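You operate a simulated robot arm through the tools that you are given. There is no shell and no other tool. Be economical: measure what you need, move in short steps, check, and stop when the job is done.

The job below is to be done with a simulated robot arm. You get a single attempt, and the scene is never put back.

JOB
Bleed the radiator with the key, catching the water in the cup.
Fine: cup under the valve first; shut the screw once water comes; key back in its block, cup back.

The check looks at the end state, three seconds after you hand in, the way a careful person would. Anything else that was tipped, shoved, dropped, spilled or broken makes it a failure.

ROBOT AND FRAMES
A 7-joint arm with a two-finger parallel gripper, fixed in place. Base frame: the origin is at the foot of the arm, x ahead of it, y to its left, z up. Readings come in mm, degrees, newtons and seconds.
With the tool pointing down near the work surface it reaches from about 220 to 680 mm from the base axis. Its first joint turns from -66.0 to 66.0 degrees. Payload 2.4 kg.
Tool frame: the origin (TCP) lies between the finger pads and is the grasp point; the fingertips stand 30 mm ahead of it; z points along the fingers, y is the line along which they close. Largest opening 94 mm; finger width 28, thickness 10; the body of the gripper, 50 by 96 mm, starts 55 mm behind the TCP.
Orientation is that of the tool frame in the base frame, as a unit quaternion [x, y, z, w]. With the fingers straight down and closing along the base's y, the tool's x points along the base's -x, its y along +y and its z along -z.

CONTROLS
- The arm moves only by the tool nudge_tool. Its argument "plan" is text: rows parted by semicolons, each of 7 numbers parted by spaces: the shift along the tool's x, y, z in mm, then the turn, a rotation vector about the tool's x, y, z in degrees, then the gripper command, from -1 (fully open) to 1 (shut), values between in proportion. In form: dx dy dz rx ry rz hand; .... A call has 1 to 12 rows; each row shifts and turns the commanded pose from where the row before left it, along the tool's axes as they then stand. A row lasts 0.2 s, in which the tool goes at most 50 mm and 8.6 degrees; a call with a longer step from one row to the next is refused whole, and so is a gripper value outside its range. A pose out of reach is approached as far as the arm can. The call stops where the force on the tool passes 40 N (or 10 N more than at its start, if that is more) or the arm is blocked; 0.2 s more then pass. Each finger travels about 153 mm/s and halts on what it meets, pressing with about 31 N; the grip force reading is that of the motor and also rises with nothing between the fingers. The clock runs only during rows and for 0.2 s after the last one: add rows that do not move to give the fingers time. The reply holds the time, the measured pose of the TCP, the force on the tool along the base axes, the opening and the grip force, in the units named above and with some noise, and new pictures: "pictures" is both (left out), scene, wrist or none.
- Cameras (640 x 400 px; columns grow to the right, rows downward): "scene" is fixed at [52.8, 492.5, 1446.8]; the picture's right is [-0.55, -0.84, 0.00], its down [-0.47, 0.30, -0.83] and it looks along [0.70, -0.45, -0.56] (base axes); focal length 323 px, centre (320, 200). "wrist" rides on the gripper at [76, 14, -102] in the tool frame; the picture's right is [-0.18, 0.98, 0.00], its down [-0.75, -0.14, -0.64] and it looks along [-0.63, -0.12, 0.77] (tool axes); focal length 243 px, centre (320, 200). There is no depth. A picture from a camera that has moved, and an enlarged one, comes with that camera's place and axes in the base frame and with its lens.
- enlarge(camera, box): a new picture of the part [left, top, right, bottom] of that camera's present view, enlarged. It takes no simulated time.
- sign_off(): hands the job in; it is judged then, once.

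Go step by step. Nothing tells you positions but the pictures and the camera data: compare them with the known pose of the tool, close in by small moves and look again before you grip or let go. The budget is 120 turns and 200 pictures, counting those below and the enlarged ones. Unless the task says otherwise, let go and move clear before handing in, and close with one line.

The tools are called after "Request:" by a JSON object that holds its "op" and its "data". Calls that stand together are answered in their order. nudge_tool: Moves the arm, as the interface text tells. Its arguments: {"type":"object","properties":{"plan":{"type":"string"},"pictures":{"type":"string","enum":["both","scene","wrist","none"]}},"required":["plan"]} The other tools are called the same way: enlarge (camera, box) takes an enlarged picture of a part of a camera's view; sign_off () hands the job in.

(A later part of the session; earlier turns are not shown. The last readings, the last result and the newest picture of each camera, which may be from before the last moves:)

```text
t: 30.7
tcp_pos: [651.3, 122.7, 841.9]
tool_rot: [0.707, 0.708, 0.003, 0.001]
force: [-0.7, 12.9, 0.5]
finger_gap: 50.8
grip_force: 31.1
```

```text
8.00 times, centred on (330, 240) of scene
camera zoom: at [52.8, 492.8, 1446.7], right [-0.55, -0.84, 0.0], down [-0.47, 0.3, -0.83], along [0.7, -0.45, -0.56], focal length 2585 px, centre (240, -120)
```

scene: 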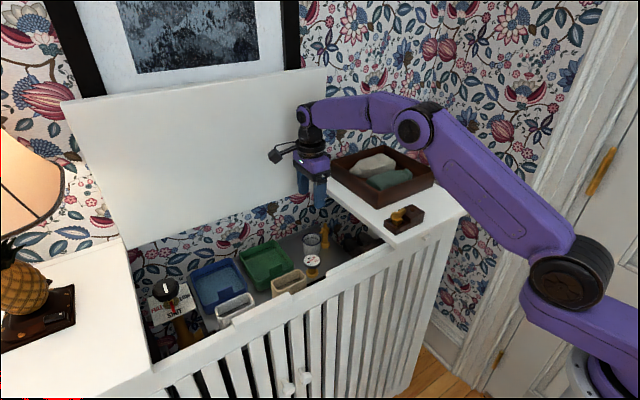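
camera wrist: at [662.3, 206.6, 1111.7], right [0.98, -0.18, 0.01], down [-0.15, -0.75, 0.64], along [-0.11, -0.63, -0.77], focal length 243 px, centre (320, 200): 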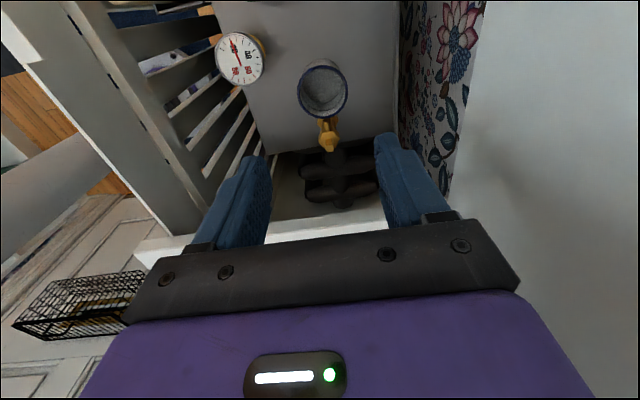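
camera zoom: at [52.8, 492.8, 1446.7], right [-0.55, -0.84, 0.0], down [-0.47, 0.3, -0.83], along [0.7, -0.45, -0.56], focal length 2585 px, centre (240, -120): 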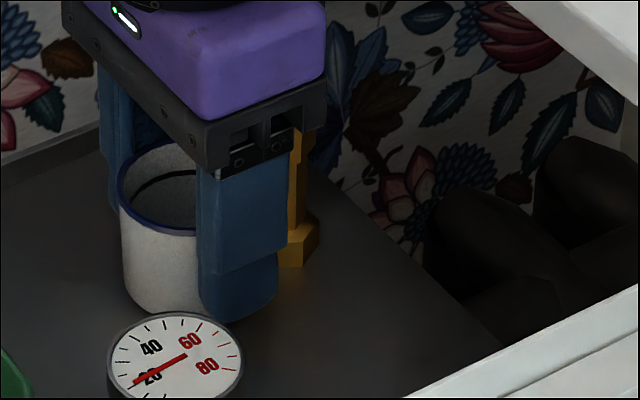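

The cup touched the valve at y≈122.8. I'll back off about 1 mm clear, lower to the plate, release and look.

Request:
{"op": "nudge_tool", "data": {"plan": "2.8 0 0 0 0 0 0.2;0 0 1 0 0 0 0.2;0 0 1 0 0 0 0.2;0 0 0 0 0 0 0.2", "pictures": "none"}}

Request:
{"op": "nudge_tool", "data": {"plan": "0 0 0 0 0 0 -0.4;0 0 0 0 0 0 -0.4;0 0 -10 0 0 0 -0.4;0 0 -30 0 0 0 -0.4;0 0 -45 0 0 0 -0.4;0 0 -45 0 0 0 -0.4;0 0 -45 0 0 0 -0.4;0 0 0 0 0 0 -0.4", "pictures": "none"}}

Request:
{"op": "enlarge", "data": {"camera": "scene", "box": [290, 215, 370, 265]}}

Request:
{"op": "enlarge", "data": {"camera": "wrist", "box": [240, 80, 400, 180]}}

```text
t: 31.7
tcp_pos: [651.4, 122.4, 838.3]
tool_rot: [0.708, 0.707, 0.003, 0.004]
force: [1.8, 5.4, 2.3]
finger_gap: 50.2
grip_force: 30.9
```

```text
t: 33.5
tcp_pos: [649.5, 123.9, 1015.5]
tool_rot: [0.707, 0.707, 0.002, 0.003]
force: [0.1, 0.2, 1.1]
finger_gap: 66.1
grip_force: 0.1
```

```text
8.00 times, centred on (330, 240) of scene
camera zoom: at [52.8, 492.5, 1446.8], right [-0.55, -0.84, 0.0], down [-0.47, 0.3, -0.83], along [0.7, -0.45, -0.56], focal length 2585 px, centre (240, -120)
```

zoom: 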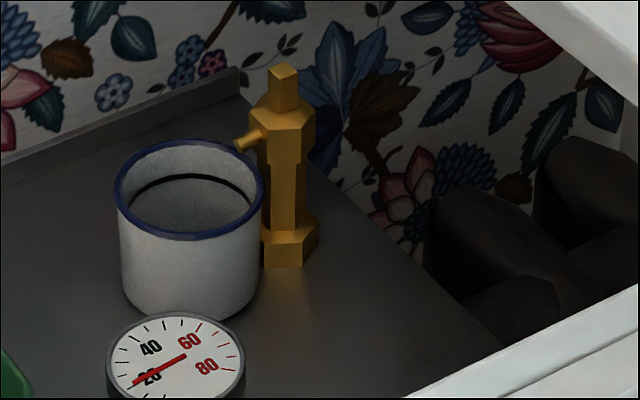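

```text
4.00 times, centred on (320, 130) of wrist
camera zoom: at [664.5, 199.1, 1116.9], right [0.98, -0.18, 0.01], down [-0.15, -0.75, 0.64], along [-0.11, -0.63, -0.77], focal length 970 px, centre (320, 480)
```

zoom: 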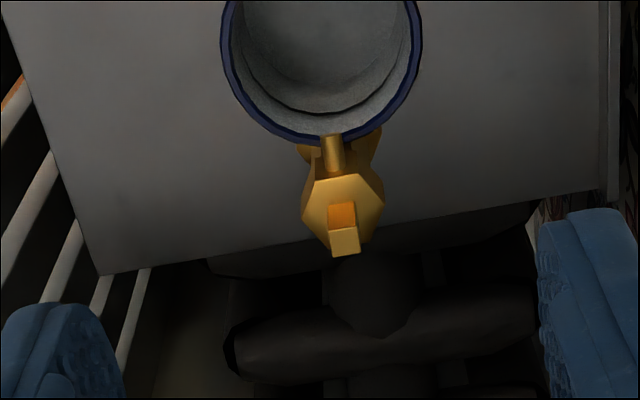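

The nozzle tip now overhangs the cup by about 3 mm inside the rim. Next is the key, whose wing is centred near (472, 0) with its top at about z=1001. I'll move above it.

Request:
{"op": "nudge_tool", "data": {"plan": "0 0 -40 0 0 0 -0.4;-24.8 -35.4 0 0 0 0 -0.4;-24.8 -35.4 0 0 0 0 -0.4;-24.8 -35.4 0 0 0 0 -0.4;-24.8 -35.4 0 0 0 0 -0.4;-24.8 -35.4 0 0 0 0 -0.4;0 0 0 0 0 0 -0.4", "pictures": "none"}}

Request:
{"op": "enlarge", "data": {"camera": "wrist", "box": [200, 40, 456, 200]}}

Request:
{"op": "enlarge", "data": {"camera": "scene", "box": [372, 187, 436, 227]}}

```text
t: 35.1
tcp_pos: [471.3, -1.6, 1052.4]
tool_rot: [0.707, 0.707, 0.002, 0.002]
force: [0.2, -0.4, 0.4]
finger_gap: 65.7
grip_force: 0.1
```

```text
2.50 times, centred on (328, 120) of wrist
camera zoom: at [487.1, 75.2, 1154.0], right [0.98, -0.18, 0.01], down [-0.15, -0.75, 0.64], along [-0.11, -0.63, -0.77], focal length 606 px, centre (300, 400)
```

zoom: 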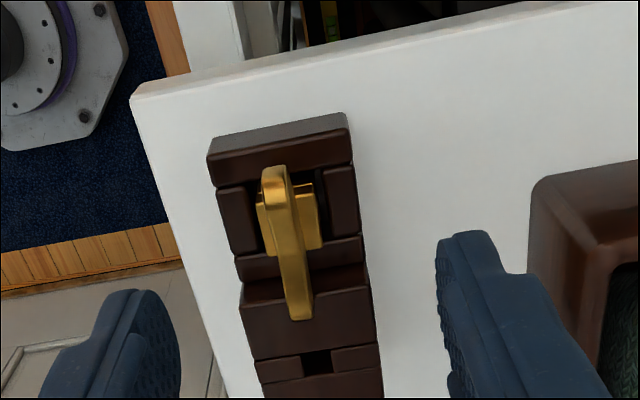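

```text
10.00 times, centred on (404, 207) of scene
camera zoom: at [52.8, 492.5, 1446.8], right [-0.55, -0.84, 0.0], down [-0.47, 0.3, -0.83], along [0.7, -0.45, -0.56], focal length 3232 px, centre (-520, 130)
```

zoom: 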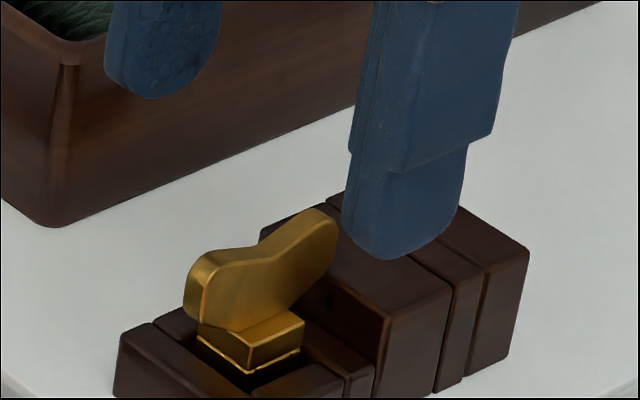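

The key's wing lies along y at x≈472 with a square collar beneath. I'll descend so the fingertips stay above the collar, then look.

Request:
{"op": "nudge_tool", "data": {"plan": "1 0.5 20 0 0 0 -0.4;1 0 15 0 0 0 -0.4;0 0 8 0 0 0 -0.4;0 0 0 0 0 0 -0.4", "pictures": "none"}}

Request:
{"op": "enlarge", "data": {"camera": "wrist", "box": [200, 40, 456, 200]}}

Request:
{"op": "enlarge", "data": {"camera": "scene", "box": [372, 187, 436, 227]}}

```text
t: 36.1
tcp_pos: [474.3, 0.7, 1010.4]
tool_rot: [0.707, 0.707, 0.002, 0.002]
force: [-0.9, -0.3, -0.7]
finger_gap: 65.7
grip_force: 0.0
```

```text
2.50 times, centred on (328, 120) of wrist
camera zoom: at [488.2, 77.3, 1111.3], right [0.98, -0.18, 0.01], down [-0.15, -0.75, 0.64], along [-0.11, -0.63, -0.77], focal length 606 px, centre (300, 400)
```

zoom: 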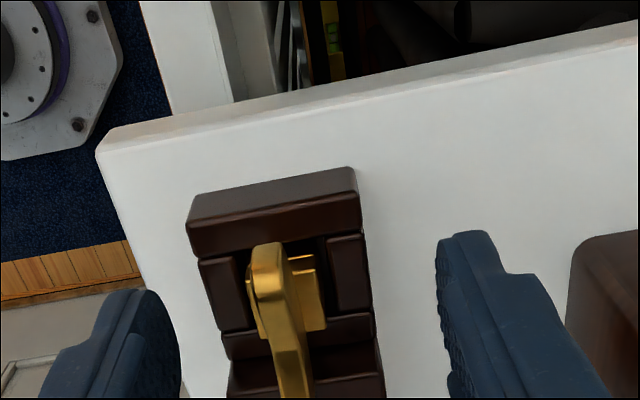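

```text
10.00 times, centred on (404, 207) of scene
camera zoom: at [52.8, 492.5, 1446.8], right [-0.55, -0.84, 0.0], down [-0.47, 0.3, -0.83], along [0.7, -0.45, -0.56], focal length 3232 px, centre (-520, 130)
```

zoom: 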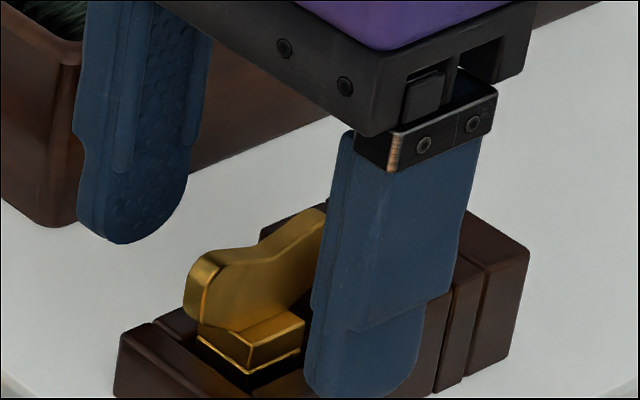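

Alignment is good. I'll shift x by -2, lower 3 mm and close gently.

Request:
{"op": "nudge_tool", "data": {"plan": "0 -2 3 0 0 0 0;0 0 0 0 0 0 0.4;0 0 0 0 0 0 0.8;0 0 0 0 0 0 1;0 0 0 0 0 0 1;0 0 0 0 0 0 1", "pictures": "none"}}

Request:
{"op": "enlarge", "data": {"camera": "wrist", "box": [200, 40, 456, 200]}}

Request:
{"op": "enlarge", "data": {"camera": "scene", "box": [372, 187, 436, 227]}}

```text
t: 37.5
tcp_pos: [472.0, 1.3, 1005.4]
tool_rot: [0.707, 0.707, 0.002, 0.002]
force: [1.5, 0.6, 0.4]
finger_gap: 17.0
grip_force: 31.2
```

```text
2.50 times, centred on (328, 120) of wrist
camera zoom: at [486.2, 77.2, 1108.5], right [0.98, -0.18, 0.01], down [-0.15, -0.75, 0.64], along [-0.11, -0.63, -0.77], focal length 606 px, centre (300, 400)
```

zoom: 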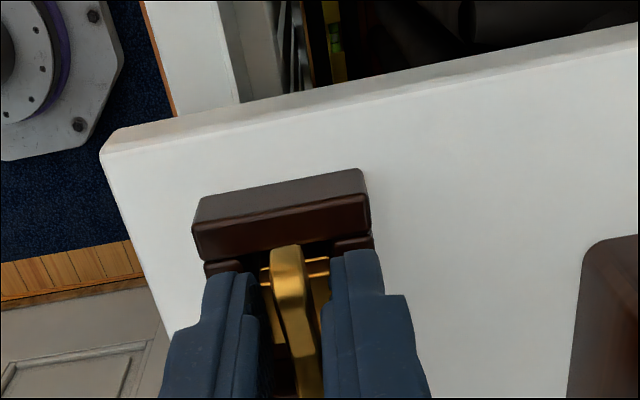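

```text
10.00 times, centred on (404, 207) of scene
camera zoom: at [52.8, 492.5, 1446.8], right [-0.55, -0.84, 0.0], down [-0.47, 0.3, -0.83], along [0.7, -0.45, -0.56], focal length 3232 px, centre (-520, 130)
```

zoom: 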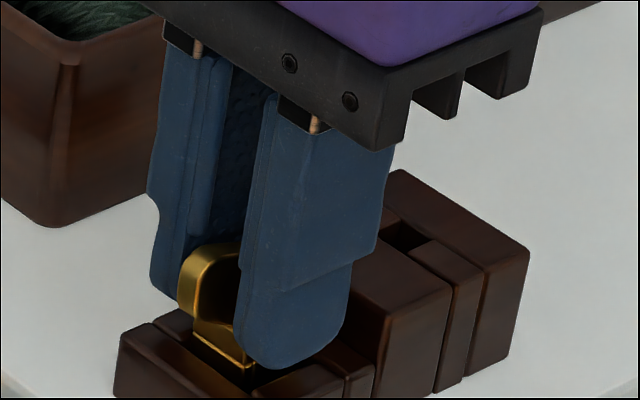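

The gap of 17 mm means the fingertips have caught the collar rather than the wing. I'll open slightly, rise 6 mm and regrip on the wing.

Request:
{"op": "nudge_tool", "data": {"plan": "0 0 0 0 0 0 0.4;0 0 -6 0 0 0 0.4;0 0 0 0 0 0 0.4;0 0 0 0 0 0 1;0 0 0 0 0 0 1;0 0 0 0 0 0 1", "pictures": "none"}}

Request:
{"op": "enlarge", "data": {"camera": "wrist", "box": [200, 40, 456, 200]}}

Request:
{"op": "enlarge", "data": {"camera": "scene", "box": [372, 187, 436, 227]}}

```text
t: 38.9
tcp_pos: [471.8, 0.8, 1012.3]
tool_rot: [0.707, 0.707, 0.003, 0.002]
force: [0.8, -0.2, -0.1]
finger_gap: 6.0
grip_force: 30.9
```

```text
2.50 times, centred on (328, 120) of wrist
camera zoom: at [485.9, 77.3, 1114.3], right [0.98, -0.18, 0.01], down [-0.15, -0.75, 0.64], along [-0.11, -0.63, -0.77], focal length 606 px, centre (300, 400)
```

zoom: 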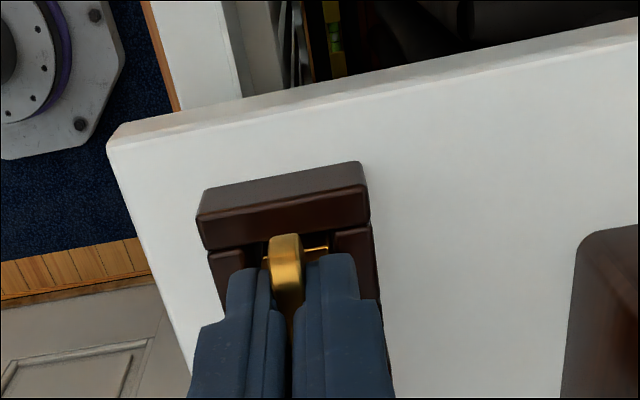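

```text
10.00 times, centred on (404, 207) of scene
camera zoom: at [52.8, 492.5, 1446.8], right [-0.55, -0.84, 0.0], down [-0.47, 0.3, -0.83], along [0.7, -0.45, -0.56], focal length 3232 px, centre (-520, 130)
```

zoom: 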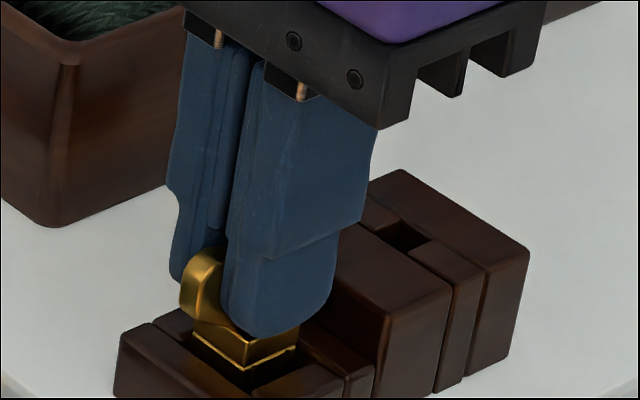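

The wing is gripped (6 mm gap) with the key seated at TCP (471.8, 0.8, 1012.3). I'll lift straight up.

Request:
{"op": "nudge_tool", "data": {"plan": "0 0 -6 0 0 0 1;0 0 -10 0 0 0 1;0 0 -20 0 0 0 1;0 0 -30 0 0 0 1;0 0 -10 0 0 0 1;0 0 0 0 0 0 1", "pictures": "none"}}

Request:
{"op": "enlarge", "data": {"camera": "wrist", "box": [200, 40, 456, 200]}}

Request:
{"op": "enlarge", "data": {"camera": "scene", "box": [366, 165, 446, 215]}}

```text
t: 40.3
tcp_pos: [470.9, 1.7, 1088.6]
tool_rot: [0.707, 0.707, 0.002, 0.002]
force: [-0.3, 0.3, -0.3]
finger_gap: 6.1
grip_force: 30.5
```

```text
2.50 times, centred on (328, 120) of wrist
camera zoom: at [485.3, 76.8, 1190.2], right [0.98, -0.18, 0.01], down [-0.15, -0.75, 0.64], along [-0.11, -0.63, -0.77], focal length 606 px, centre (300, 400)
```

zoom: 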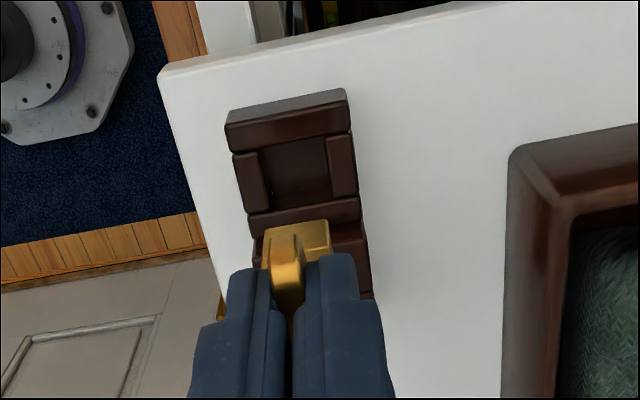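

```text
8.00 times, centred on (406, 190) of scene
camera zoom: at [52.8, 492.5, 1446.8], right [-0.55, -0.84, 0.0], down [-0.47, 0.3, -0.83], along [0.7, -0.45, -0.56], focal length 2585 px, centre (-368, 280)
```

zoom: 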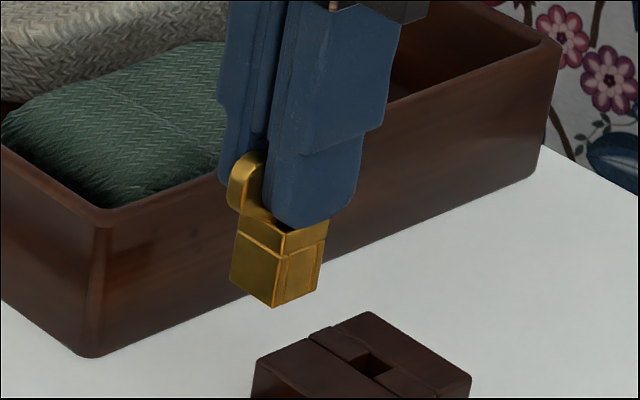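

The key is out; its body hangs about 26 mm below the fingertips. I'll carry it to hover above the valve head.

Request:
{"op": "nudge_tool", "data": {"plan": "17 36 0 0 0 0 1;17 36 0 0 0 0 1;17 36 0 0 0 0 1;17 36 0 0 0 0 1;17 36 0 0 0 0 1;0 0 35 0 0 0 1;0 0 40 0 0 0 1;0 0 30 0 0 0 1;0 0 0 0 0 0 1"}}

Request:
{"op": "enlarge", "data": {"camera": "scene", "box": [290, 195, 370, 245]}}

Request:
{"op": "enlarge", "data": {"camera": "wrist", "box": [240, 80, 400, 180]}}

```text
t: 42.3
tcp_pos: [650.8, 88.4, 983.9]
tool_rot: [0.707, 0.707, 0.003, 0.003]
force: [-0.1, -0.1, -0.5]
finger_gap: 5.8
grip_force: 31.2
camera wrist: at [666.1, 162.9, 1085.9], right [0.98, -0.18, 0.01], down [-0.15, -0.75, 0.64], along [-0.11, -0.63, -0.77], focal length 243 px, centre (320, 200)
```

scene: 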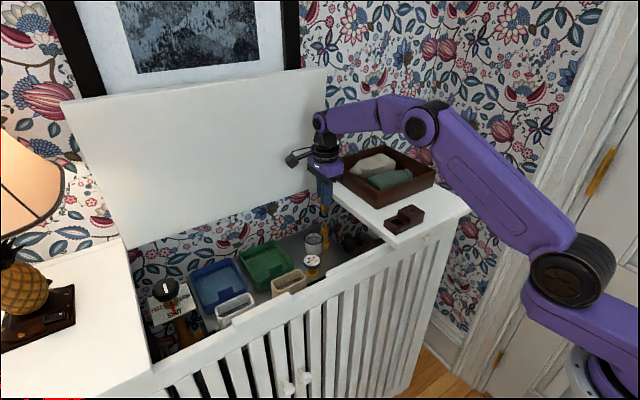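
wrist: 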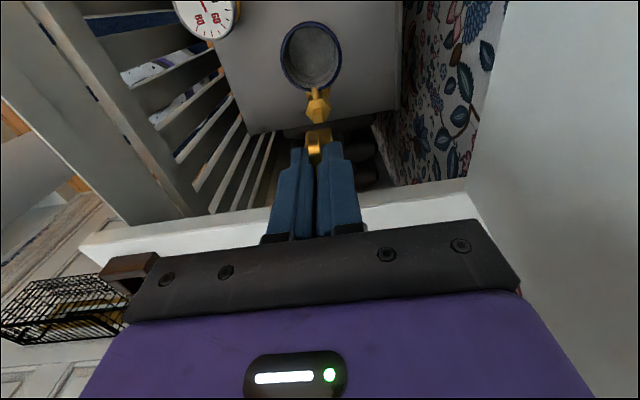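

```text
8.00 times, centred on (330, 220) of scene
camera zoom: at [52.8, 492.5, 1446.8], right [-0.55, -0.84, 0.0], down [-0.47, 0.3, -0.83], along [0.7, -0.45, -0.56], focal length 2585 px, centre (240, 40)
```

zoom: 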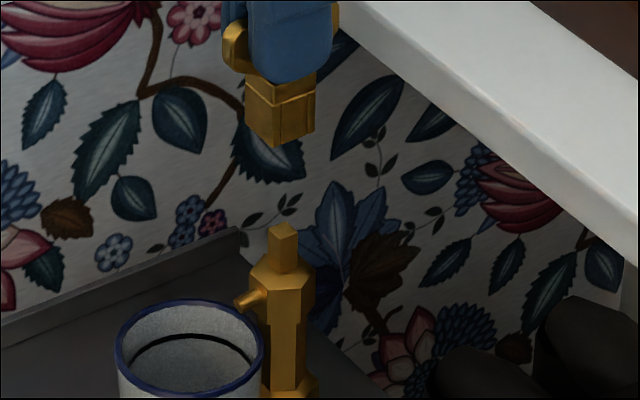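

```text
4.00 times, centred on (320, 130) of wrist
camera zoom: at [666.1, 162.9, 1085.9], right [0.98, -0.18, 0.01], down [-0.15, -0.75, 0.64], along [-0.11, -0.63, -0.77], focal length 970 px, centre (320, 480)
```

zoom: 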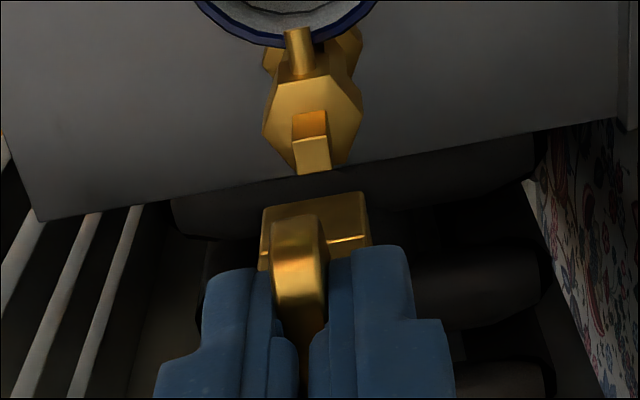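

The key hovers above the head, needing about -2 mm in x and -1 mm in y. I'll correct, lower and recheck.

Request:
{"op": "nudge_tool", "data": {"plan": "-1 -2 15 0 0 0 1;0 0 12 0 0 0 1;0 0 8 0 0 0 1;0 0 0 0 0 0 1", "pictures": "none"}}

Request:
{"op": "enlarge", "data": {"camera": "scene", "box": [306, 205, 346, 230]}}

Request:
{"op": "enlarge", "data": {"camera": "wrist", "box": [272, 70, 368, 130]}}

```text
t: 43.3
tcp_pos: [650.8, 84.9, 948.6]
tool_rot: [0.707, 0.707, 0.003, 0.002]
force: [0.0, -0.3, -0.1]
finger_gap: 6.0
grip_force: 30.8
```

```text
16.00 times, centred on (326, 218) of scene
camera zoom: at [52.8, 492.5, 1446.8], right [-0.55, -0.84, 0.0], down [-0.47, 0.3, -0.83], along [0.7, -0.45, -0.56], focal length 5170 px, centre (224, -80)
```

zoom: 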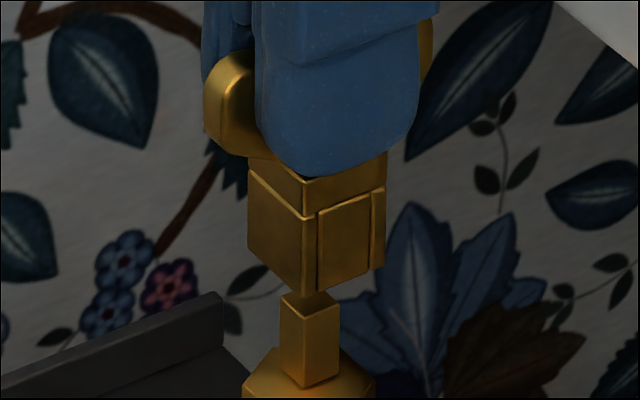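

```text
6.67 times, centred on (320, 100) of wrist
camera zoom: at [664.5, 161.1, 1051.1], right [0.98, -0.18, 0.01], down [-0.15, -0.75, 0.64], along [-0.11, -0.63, -0.77], focal length 1618 px, centre (320, 867)
```

zoom: 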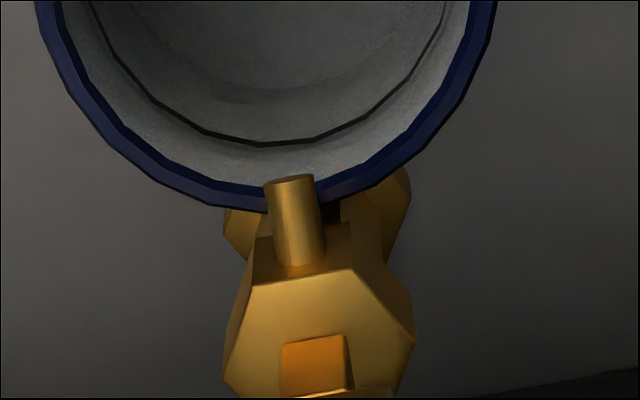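

Request:
{"op": "enlarge", "data": {"camera": "wrist", "box": [272, 100, 368, 160]}}

```text
6.67 times, centred on (320, 130) of wrist
camera zoom: at [664.5, 161.1, 1051.1], right [0.98, -0.18, 0.01], down [-0.15, -0.75, 0.64], along [-0.11, -0.63, -0.77], focal length 1618 px, centre (320, 667)
```

zoom: 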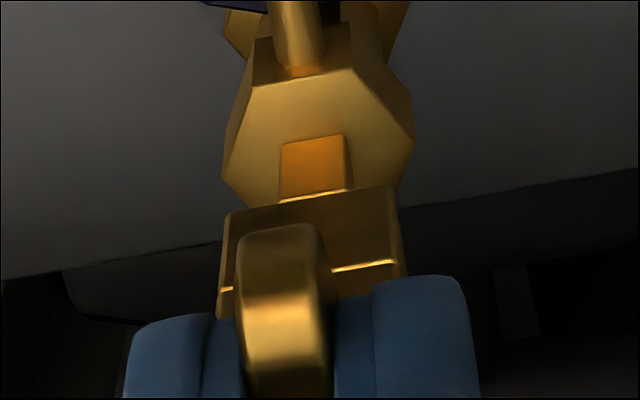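

The edges show that the key needs about +1.3 mm in y. I'll apply that and lower in small steps watching force.

Request:
{"op": "nudge_tool", "data": {"plan": "1.3 0 0 0 0 0 1;0 0 2 0 0 0 1;0 0 2 0 0 0 1;0 0 0 0 0 0 1", "pictures": "none"}}

Request:
{"op": "nudge_tool", "data": {"plan": "0 0 2 0 0 0 1;0 0 2 0 0 0 1;0 0 0 0 0 0 1", "pictures": "none"}}

Request:
{"op": "enlarge", "data": {"camera": "scene", "box": [306, 205, 346, 230]}}

```text
t: 44.3
tcp_pos: [650.0, 86.8, 946.1]
tool_rot: [0.707, 0.707, 0.003, 0.003]
force: [-0.2, 0.1, -0.3]
finger_gap: 5.8
grip_force: 30.7
```

```text
t: 45.1
tcp_pos: [649.9, 87.6, 941.9]
tool_rot: [0.708, 0.706, 0.003, 0.002]
force: [0.0, -0.3, -0.6]
finger_gap: 6.0
grip_force: 30.7
```

```text
16.00 times, centred on (326, 218) of scene
camera zoom: at [52.8, 492.5, 1446.8], right [-0.55, -0.84, 0.0], down [-0.47, 0.3, -0.83], along [0.7, -0.45, -0.56], focal length 5170 px, centre (224, -80)
```

zoom: 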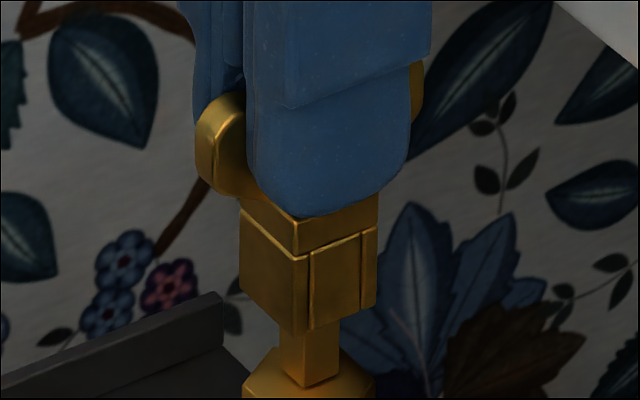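

Request:
{"op": "nudge_tool", "data": {"plan": "0 0 2 0 0 0 1;0 0 2 0 0 0 1;0 0 0 0 0 0 1", "pictures": "none"}}

Request:
{"op": "nudge_tool", "data": {"plan": "0 0 2 0 0 0 1;0 0 1 0 0 0 1;0 0 0 0 0 0 1", "pictures": "none"}}

Request:
{"op": "enlarge", "data": {"camera": "scene", "box": [306, 205, 346, 230]}}

Request:
{"op": "enlarge", "data": {"camera": "wrist", "box": [272, 100, 368, 160]}}

```text
t: 45.9
tcp_pos: [649.7, 88.4, 937.1]
tool_rot: [0.707, 0.707, 0.002, 0.002]
force: [1.1, 0.1, -0.2]
finger_gap: 6.2
grip_force: 30.8
```

```text
t: 46.7
tcp_pos: [649.2, 87.9, 934.4]
tool_rot: [0.707, 0.707, 0.002, 0.002]
force: [-0.4, -0.2, -0.1]
finger_gap: 5.8
grip_force: 30.6
```

```text
16.00 times, centred on (326, 218) of scene
camera zoom: at [52.8, 492.5, 1446.8], right [-0.55, -0.84, 0.0], down [-0.47, 0.3, -0.83], along [0.7, -0.45, -0.56], focal length 5170 px, centre (224, -80)
```

zoom: 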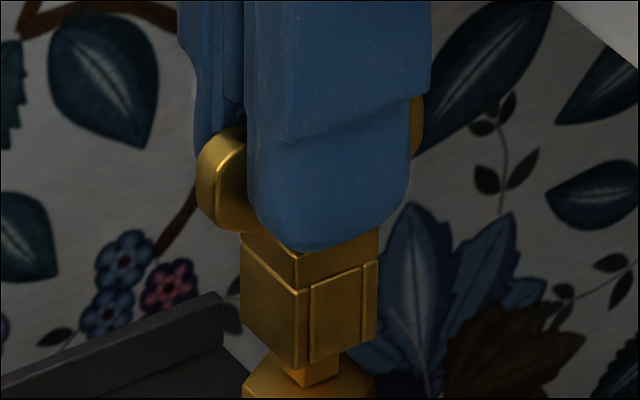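

```text
6.67 times, centred on (320, 130) of wrist
camera zoom: at [664.1, 162.9, 1036.1], right [0.98, -0.18, 0.01], down [-0.15, -0.75, 0.64], along [-0.11, -0.63, -0.77], focal length 1618 px, centre (320, 667)
```

zoom: 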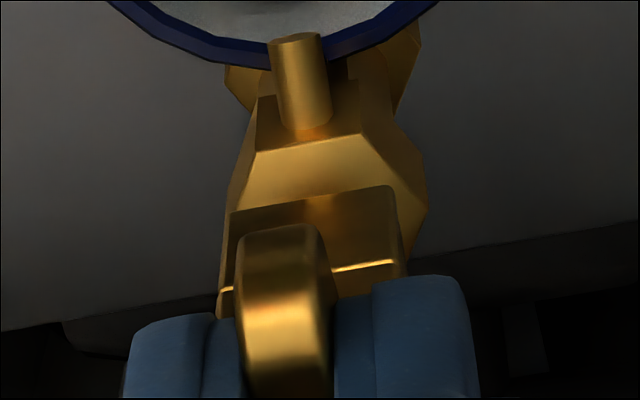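

The key is sliding over the square head without resistance. I'll lower the last few mm.

Request:
{"op": "nudge_tool", "data": {"plan": "0 0 1.5 0 0 0 1;0 0 1.5 0 0 0 1;0 0 0 0 0 0 1", "pictures": "none"}}

Request:
{"op": "nudge_tool", "data": {"plan": "0 0 1 0 0 0 1;0 0 1 0 0 0 1;0 0 0 0 0 0 1", "pictures": "none"}}

Request:
{"op": "enlarge", "data": {"camera": "scene", "box": [306, 210, 346, 235]}}

```text
t: 47.5
tcp_pos: [649.7, 86.8, 930.6]
tool_rot: [0.707, 0.707, 0.002, 0.002]
force: [0.2, -0.3, -0.4]
finger_gap: 5.9
grip_force: 31.1
```

```text
t: 48.3
tcp_pos: [650.1, 86.6, 929.2]
tool_rot: [0.707, 0.707, 0.002, 0.002]
force: [-0.6, 0.5, -0.6]
finger_gap: 5.9
grip_force: 31.1
```

```text
16.00 times, centred on (326, 222) of scene
camera zoom: at [52.8, 492.5, 1446.8], right [-0.55, -0.84, 0.0], down [-0.47, 0.3, -0.83], along [0.7, -0.45, -0.56], focal length 5170 px, centre (224, -160)
```

zoom: 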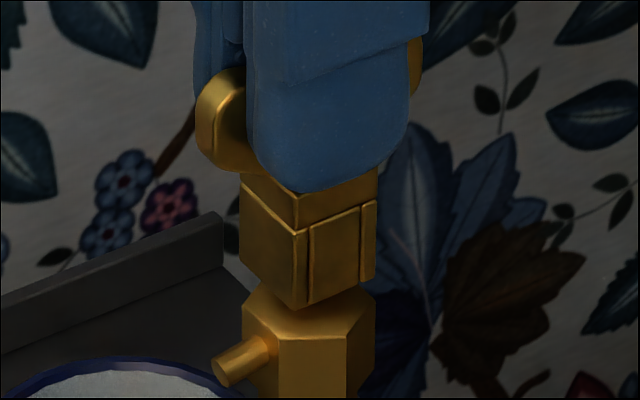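

Request:
{"op": "nudge_tool", "data": {"plan": "0 0 1 0 0 0 1;0 0 1 0 0 0 1;0 0 0 0 0 0 1", "pictures": "none"}}

Request:
{"op": "enlarge", "data": {"camera": "scene", "box": [306, 210, 346, 235]}}

```text
t: 49.1
tcp_pos: [651.0, 86.4, 926.9]
tool_rot: [0.708, 0.707, 0.002, 0.002]
force: [-0.3, -0.8, -0.2]
finger_gap: 5.7
grip_force: 31.2
```

```text
16.00 times, centred on (326, 222) of scene
camera zoom: at [52.8, 492.5, 1446.8], right [-0.55, -0.84, 0.0], down [-0.47, 0.3, -0.83], along [0.7, -0.45, -0.56], focal length 5170 px, centre (224, -160)
```

zoom: 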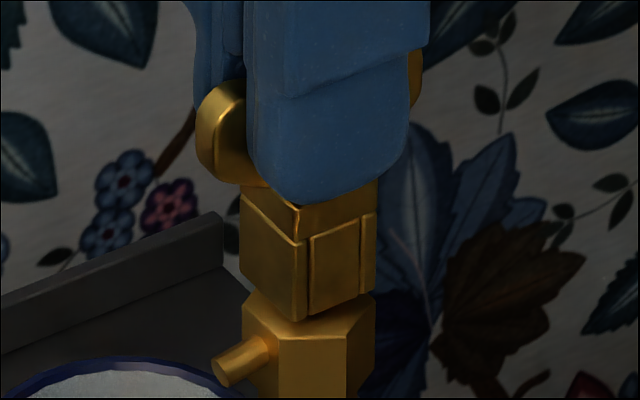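

The key is seated. I'll turn it counter-clockwise seen from above (open) by 30° and look.

Request:
{"op": "nudge_tool", "data": {"plan": "0 0 0 0 0 -6 1;0 0 0 0 0 -6 1;0 0 0 0 0 -6 1;0 0 0 0 0 -6 1;0 0 0 0 0 -6 1;0 0 0 0 0 0 1", "pictures": "none"}}

Request:
{"op": "enlarge", "data": {"camera": "scene", "box": [298, 205, 362, 245]}}

```text
t: 50.5
tcp_pos: [647.3, 85.6, 926.5]
tool_rot: [0.5, 0.866, 0.001, 0.001]
force: [-5.4, -2.3, -2.0]
finger_gap: 6.2
grip_force: 31.2
```

```text
10.00 times, centred on (330, 225) of scene
camera zoom: at [52.7, 492.5, 1446.8], right [-0.55, -0.84, 0.0], down [-0.47, 0.3, -0.83], along [0.7, -0.45, -0.56], focal length 3232 px, centre (220, -50)
```

zoom: 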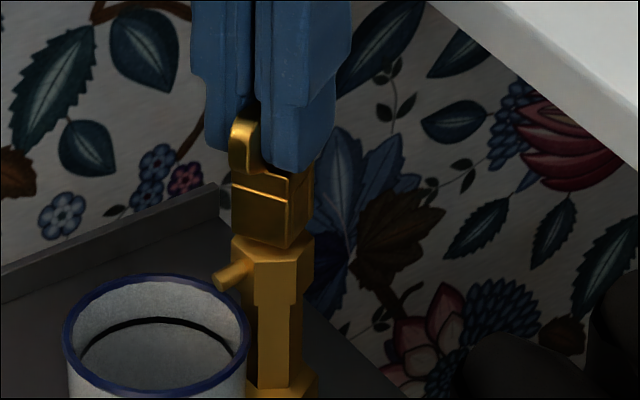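

Request:
{"op": "nudge_tool", "data": {"plan": "0 0 0 0 0 -6 1;0 0 0 0 0 -6 1;0 0 0 0 0 -6 1;0 0 0 0 0 0 1", "pictures": "none"}}

Request:
{"op": "enlarge", "data": {"camera": "scene", "box": [298, 205, 362, 245]}}

```text
t: 51.5
tcp_pos: [649.8, 85.9, 927.9]
tool_rot: [0.359, 0.933, 0.001, 0.001]
force: [-12.5, -6.6, -0.6]
finger_gap: 5.8
grip_force: 31.3
```

```text
10.00 times, centred on (330, 225) of scene
camera zoom: at [52.5, 492.4, 1446.9], right [-0.55, -0.84, 0.0], down [-0.47, 0.3, -0.83], along [0.7, -0.45, -0.56], focal length 3232 px, centre (220, -50)
```

zoom: 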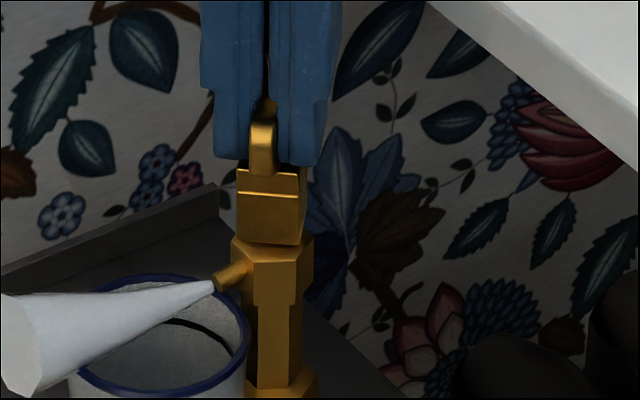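

An air jet is hissing from the nozzle over the cup, as expected before water comes. I'll ease the side load slightly and wait a moment, watching.

Request:
{"op": "nudge_tool", "data": {"plan": "0.5 -1.4 0 0 0 0 1;0 0 0 0 0 0 1;0 0 0 0 0 0 1", "pictures": "none"}}

Request:
{"op": "enlarge", "data": {"camera": "scene", "box": [290, 205, 370, 255]}}

```text
t: 52.3
tcp_pos: [650.0, 86.2, 927.5]
tool_rot: [0.359, 0.933, 0.002, 0.004]
force: [-7.0, -4.1, -2.7]
finger_gap: 5.9
grip_force: 30.6
```

```text
8.00 times, centred on (330, 230) of scene
camera zoom: at [52.7, 492.4, 1446.9], right [-0.55, -0.84, 0.0], down [-0.47, 0.3, -0.83], along [0.7, -0.45, -0.56], focal length 2585 px, centre (240, -40)
```

zoom: 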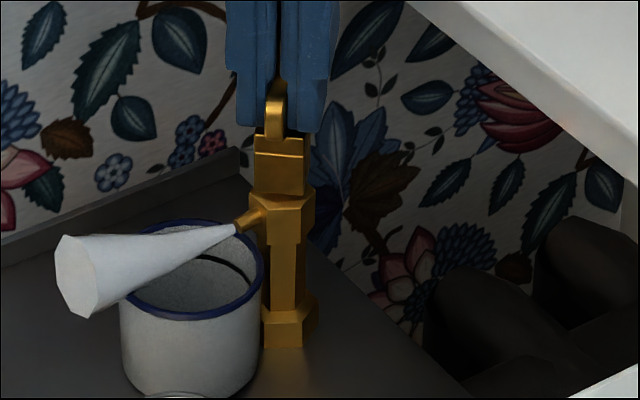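

Request:
{"op": "nudge_tool", "data": {"plan": "0.3 -1 0 0 0 0 1;0 0 0 0 0 0 1;0 0 0 0 0 0 1;0 0 0 0 0 0 1", "pictures": "none"}}

Request:
{"op": "enlarge", "data": {"camera": "scene", "box": [290, 205, 370, 255]}}

```text
t: 53.3
tcp_pos: [648.5, 86.1, 926.4]
tool_rot: [0.358, 0.934, 0.002, 0.003]
force: [-0.1, -2.7, 0.9]
finger_gap: 5.8
grip_force: 31.2
```

```text
8.00 times, centred on (330, 230) of scene
camera zoom: at [52.8, 492.5, 1446.8], right [-0.55, -0.84, 0.0], down [-0.47, 0.3, -0.83], along [0.7, -0.45, -0.56], focal length 2585 px, centre (240, -40)
```

zoom: 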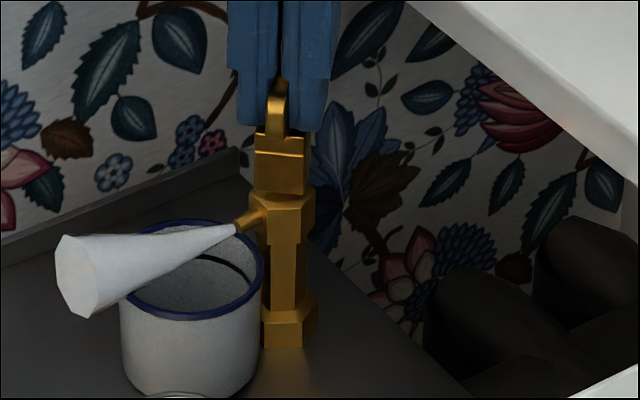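

Request:
{"op": "nudge_tool", "data": {"plan": "0 0 0 0 0 0 1;0 0 0 0 0 0 1;0 0 0 0 0 0 1;0 0 0 0 0 0 1;0 0 0 0 0 0 1", "pictures": "none"}}

Request:
{"op": "enlarge", "data": {"camera": "scene", "box": [290, 205, 370, 255]}}

```text
t: 54.5
tcp_pos: [647.4, 85.9, 927.1]
tool_rot: [0.358, 0.934, 0.002, 0.004]
force: [5.9, -0.9, 2.4]
finger_gap: 5.9
grip_force: 30.9
```

```text
8.00 times, centred on (330, 230) of scene
camera zoom: at [52.9, 492.5, 1446.8], right [-0.55, -0.84, 0.0], down [-0.47, 0.3, -0.83], along [0.7, -0.45, -0.56], focal length 2585 px, centre (240, -40)
```

zoom: 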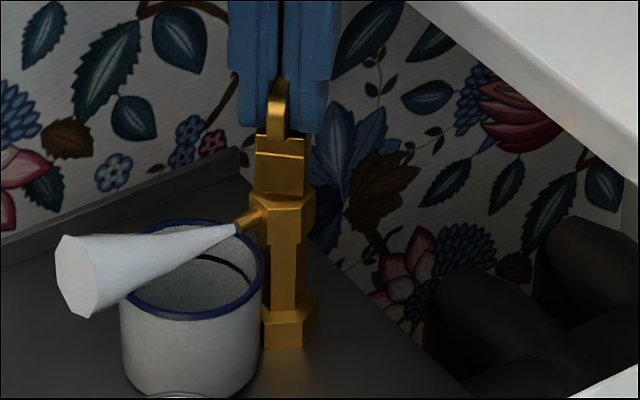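

Still air only, so I'll keep waiting.

Request:
{"op": "nudge_tool", "data": {"plan": "0 0 0 0 0 0 1;0 0 0 0 0 0 1;0 0 0 0 0 0 1;0 0 0 0 0 0 1;0 0 0 0 0 0 1", "pictures": "none"}}

Request:
{"op": "enlarge", "data": {"camera": "scene", "box": [290, 205, 370, 255]}}

```text
t: 55.7
tcp_pos: [648.0, 86.5, 926.8]
tool_rot: [0.359, 0.933, 0.001, 0.004]
force: [8.5, -0.5, 1.3]
finger_gap: 5.9
grip_force: 30.6
```

```text
8.00 times, centred on (330, 230) of scene
camera zoom: at [53.0, 492.5, 1446.8], right [-0.55, -0.84, 0.0], down [-0.47, 0.3, -0.83], along [0.7, -0.45, -0.56], focal length 2585 px, centre (240, -40)
```

zoom: 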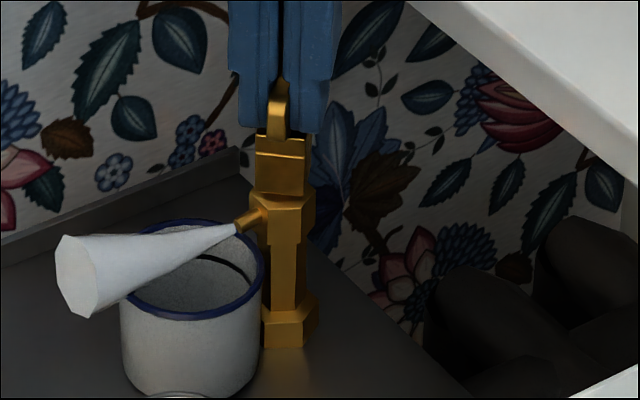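

Request:
{"op": "nudge_tool", "data": {"plan": "-0.6 0.5 0 0 0 0 1;0 0 0 0 0 0 1;0 0 0 0 0 0 1;0 0 0 0 0 0 1;0 0 0 0 0 0 1", "pictures": "none"}}

Request:
{"op": "enlarge", "data": {"camera": "scene", "box": [290, 205, 370, 255]}}

```text
t: 56.9
tcp_pos: [648.5, 86.6, 928.4]
tool_rot: [0.358, 0.934, 0.001, 0.002]
force: [1.0, 0.3, 0.2]
finger_gap: 5.9
grip_force: 30.9
```

```text
8.00 times, centred on (330, 230) of scene
camera zoom: at [52.8, 492.5, 1446.8], right [-0.55, -0.84, 0.0], down [-0.47, 0.3, -0.83], along [0.7, -0.45, -0.56], focal length 2585 px, centre (240, -40)
```

zoom: 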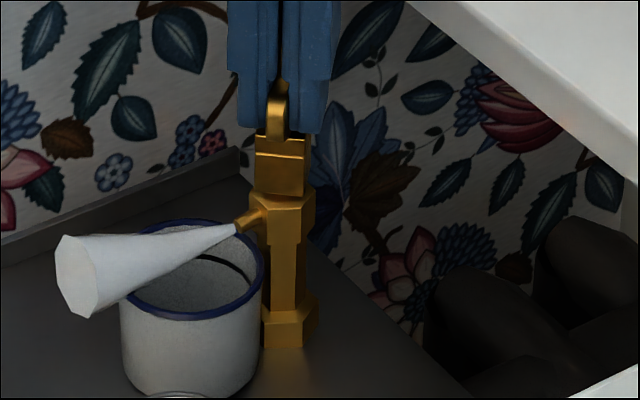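

Request:
{"op": "nudge_tool", "data": {"plan": "0 0 0 0 0 0 1;0 0 0 0 0 0 1;0 0 0 0 0 0 1;0 0 0 0 0 0 1;0 0 0 0 0 0 1;0 0 0 0 0 0 1", "pictures": "none"}}

Request:
{"op": "enlarge", "data": {"camera": "scene", "box": [282, 215, 378, 275]}}

```text
t: 58.3
tcp_pos: [647.4, 85.5, 927.0]
tool_rot: [0.358, 0.934, 0.002, 0.003]
force: [-1.6, 0.8, -1.1]
finger_gap: 6.1
grip_force: 31.1
```

```text
6.67 times, centred on (330, 245) of scene
camera zoom: at [52.8, 492.6, 1446.8], right [-0.55, -0.84, 0.0], down [-0.47, 0.3, -0.83], along [0.7, -0.45, -0.56], focal length 2154 px, centre (253, -100)
```

zoom: 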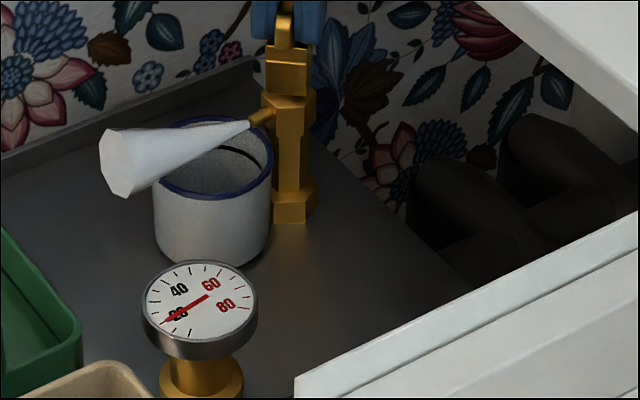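

Request:
{"op": "nudge_tool", "data": {"plan": "0 0 0 0 0 0 1;0 0 0 0 0 0 1;0 0 0 0 0 0 1;0 0 0 0 0 0 1;0 0 0 0 0 0 1;0 0 0 0 0 0 1", "pictures": "none"}}

Request:
{"op": "enlarge", "data": {"camera": "scene", "box": [290, 205, 370, 255]}}

```text
t: 59.7
tcp_pos: [648.7, 85.3, 927.7]
tool_rot: [0.358, 0.934, 0.002, 0.003]
force: [-3.9, 1.7, -0.9]
finger_gap: 5.8
grip_force: 31.5
```

```text
8.00 times, centred on (330, 230) of scene
camera zoom: at [52.7, 492.6, 1446.8], right [-0.55, -0.84, 0.0], down [-0.47, 0.3, -0.83], along [0.7, -0.45, -0.56], focal length 2585 px, centre (240, -40)
```

zoom: 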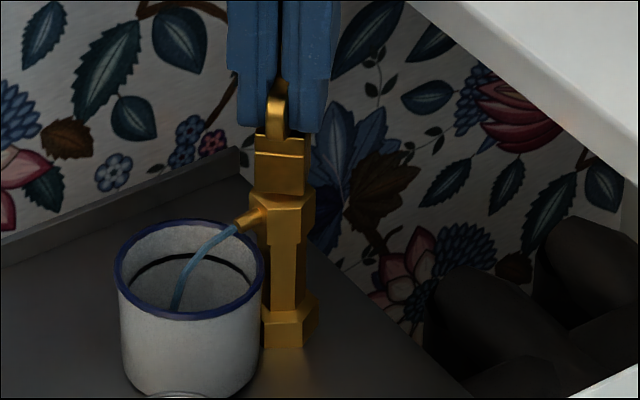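

Water is now arcing into the cup, so I'll close the screw by turning back 48° plus a touch.

Request:
{"op": "nudge_tool", "data": {"plan": "0 0 0 0 0 8 1;0 0 0 0 0 8 1;0 0 0 0 0 8 1;0 0 0 0 0 8 1;0 0 0 0 0 8 1;0 0 0 0 0 8 1;0 0 0 0 0 0 1", "pictures": "none"}}

Request:
{"op": "enlarge", "data": {"camera": "scene", "box": [290, 205, 370, 255]}}

```text
t: 61.3
tcp_pos: [648.8, 86.2, 928.0]
tool_rot: [0.708, 0.707, 0.004, 0.003]
force: [3.2, 3.5, -0.2]
finger_gap: 5.8
grip_force: 31.3
```

```text
8.00 times, centred on (330, 230) of scene
camera zoom: at [52.9, 492.6, 1446.8], right [-0.55, -0.84, 0.0], down [-0.47, 0.3, -0.83], along [0.7, -0.45, -0.56], focal length 2585 px, centre (240, -40)
```

zoom: 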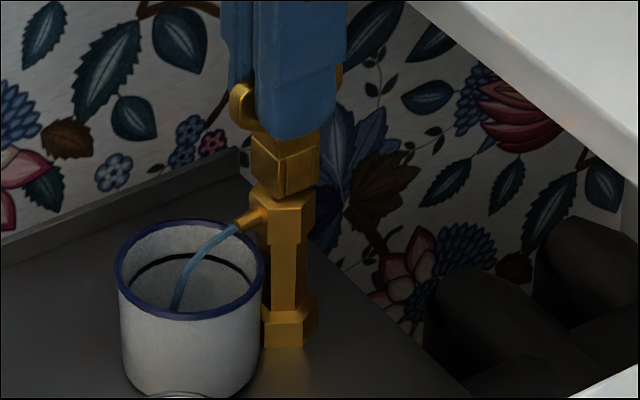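

It is still flowing because of play in the socket. I'll turn further clockwise.

Request:
{"op": "nudge_tool", "data": {"plan": "0 0 0 0 0 8 1;0 0 0 0 0 8 1;0 0 0 0 0 0 1", "pictures": "none"}}

Request:
{"op": "enlarge", "data": {"camera": "scene", "box": [290, 205, 370, 255]}}

```text
t: 62.1
tcp_pos: [649.8, 85.6, 927.1]
tool_rot: [0.799, 0.601, 0.004, 0.002]
force: [8.5, 5.3, -2.2]
finger_gap: 6.0
grip_force: 30.6
```

```text
8.00 times, centred on (330, 230) of scene
camera zoom: at [53.1, 492.7, 1446.8], right [-0.55, -0.84, 0.0], down [-0.47, 0.3, -0.83], along [0.7, -0.45, -0.56], focal length 2585 px, centre (240, -40)
```

zoom: 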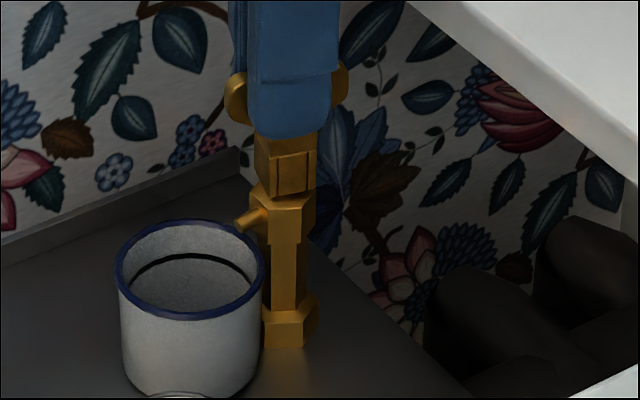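

The flow has stopped. I'll snug it a few more degrees to be sure.

Request:
{"op": "nudge_tool", "data": {"plan": "0 0 0 0 0 4 1;0 0 0 0 0 4 1;0 0 0 0 0 0 1", "pictures": "none"}}

Request:
{"op": "enlarge", "data": {"camera": "scene", "box": [306, 205, 346, 230]}}

Request:
{"op": "enlarge", "data": {"camera": "wrist", "box": [272, 60, 400, 140]}}

```text
t: 62.9
tcp_pos: [649.7, 85.7, 927.0]
tool_rot: [0.839, 0.545, 0.005, 0.002]
force: [11.5, 5.8, 0.4]
finger_gap: 5.8
grip_force: 30.8
```

```text
16.00 times, centred on (326, 218) of scene
camera zoom: at [53.1, 492.7, 1446.7], right [-0.55, -0.84, 0.0], down [-0.47, 0.3, -0.83], along [0.7, -0.45, -0.56], focal length 5170 px, centre (224, -80)
```

zoom: 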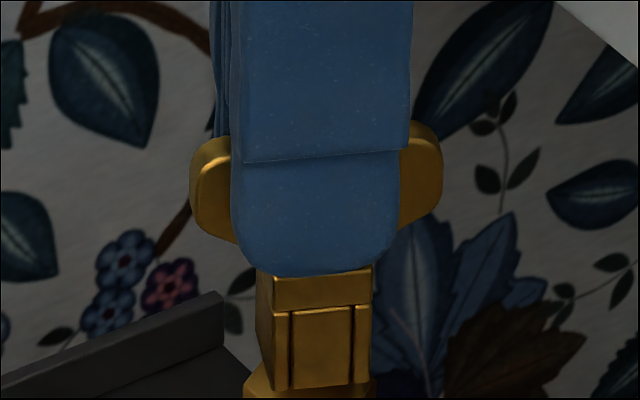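

```text
5.00 times, centred on (336, 100) of wrist
camera zoom: at [693.6, 149.5, 1030.1], right [0.82, -0.57, 0.01], down [-0.44, -0.63, 0.64], along [-0.36, -0.53, -0.77], focal length 1213 px, centre (240, 700)
```

zoom: 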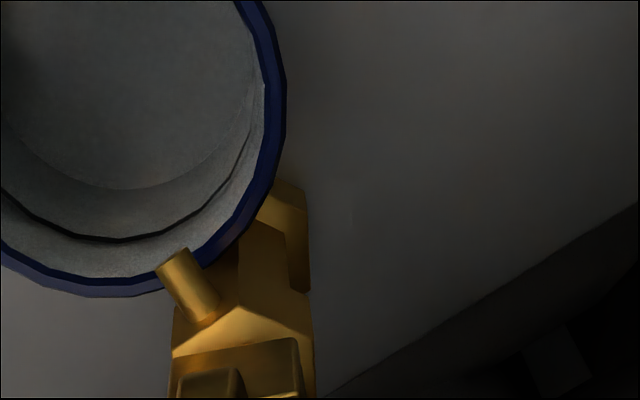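

The screw is shut and dry. I'll ease the torque by 6°, relieve the side load and lift the key off slowly.

Request:
{"op": "nudge_tool", "data": {"plan": "0.9 0.7 0 0 0 -3 1;0 0 0 0 0 -3 1;0 0 0 0 0 0 1", "pictures": "none"}}

Request:
{"op": "enlarge", "data": {"camera": "scene", "box": [290, 205, 370, 255]}}

```text
t: 63.7
tcp_pos: [649.6, 86.9, 926.9]
tool_rot: [0.809, 0.588, 0.002, 0.001]
force: [6.2, 2.9, 1.4]
finger_gap: 5.7
grip_force: 31.4
```

```text
8.00 times, centred on (330, 230) of scene
camera zoom: at [52.9, 492.6, 1446.8], right [-0.55, -0.84, 0.0], down [-0.47, 0.3, -0.83], along [0.7, -0.45, -0.56], focal length 2585 px, centre (240, -40)
```

zoom: 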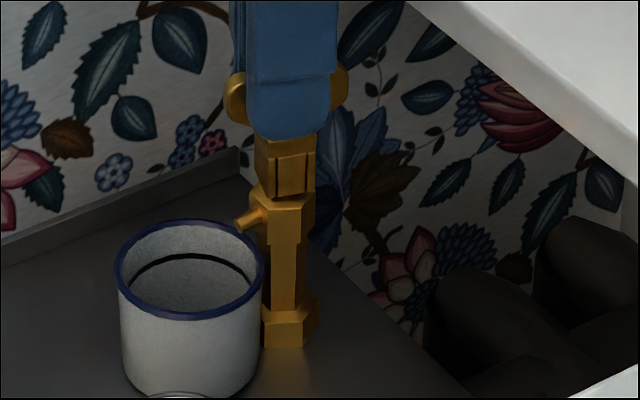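

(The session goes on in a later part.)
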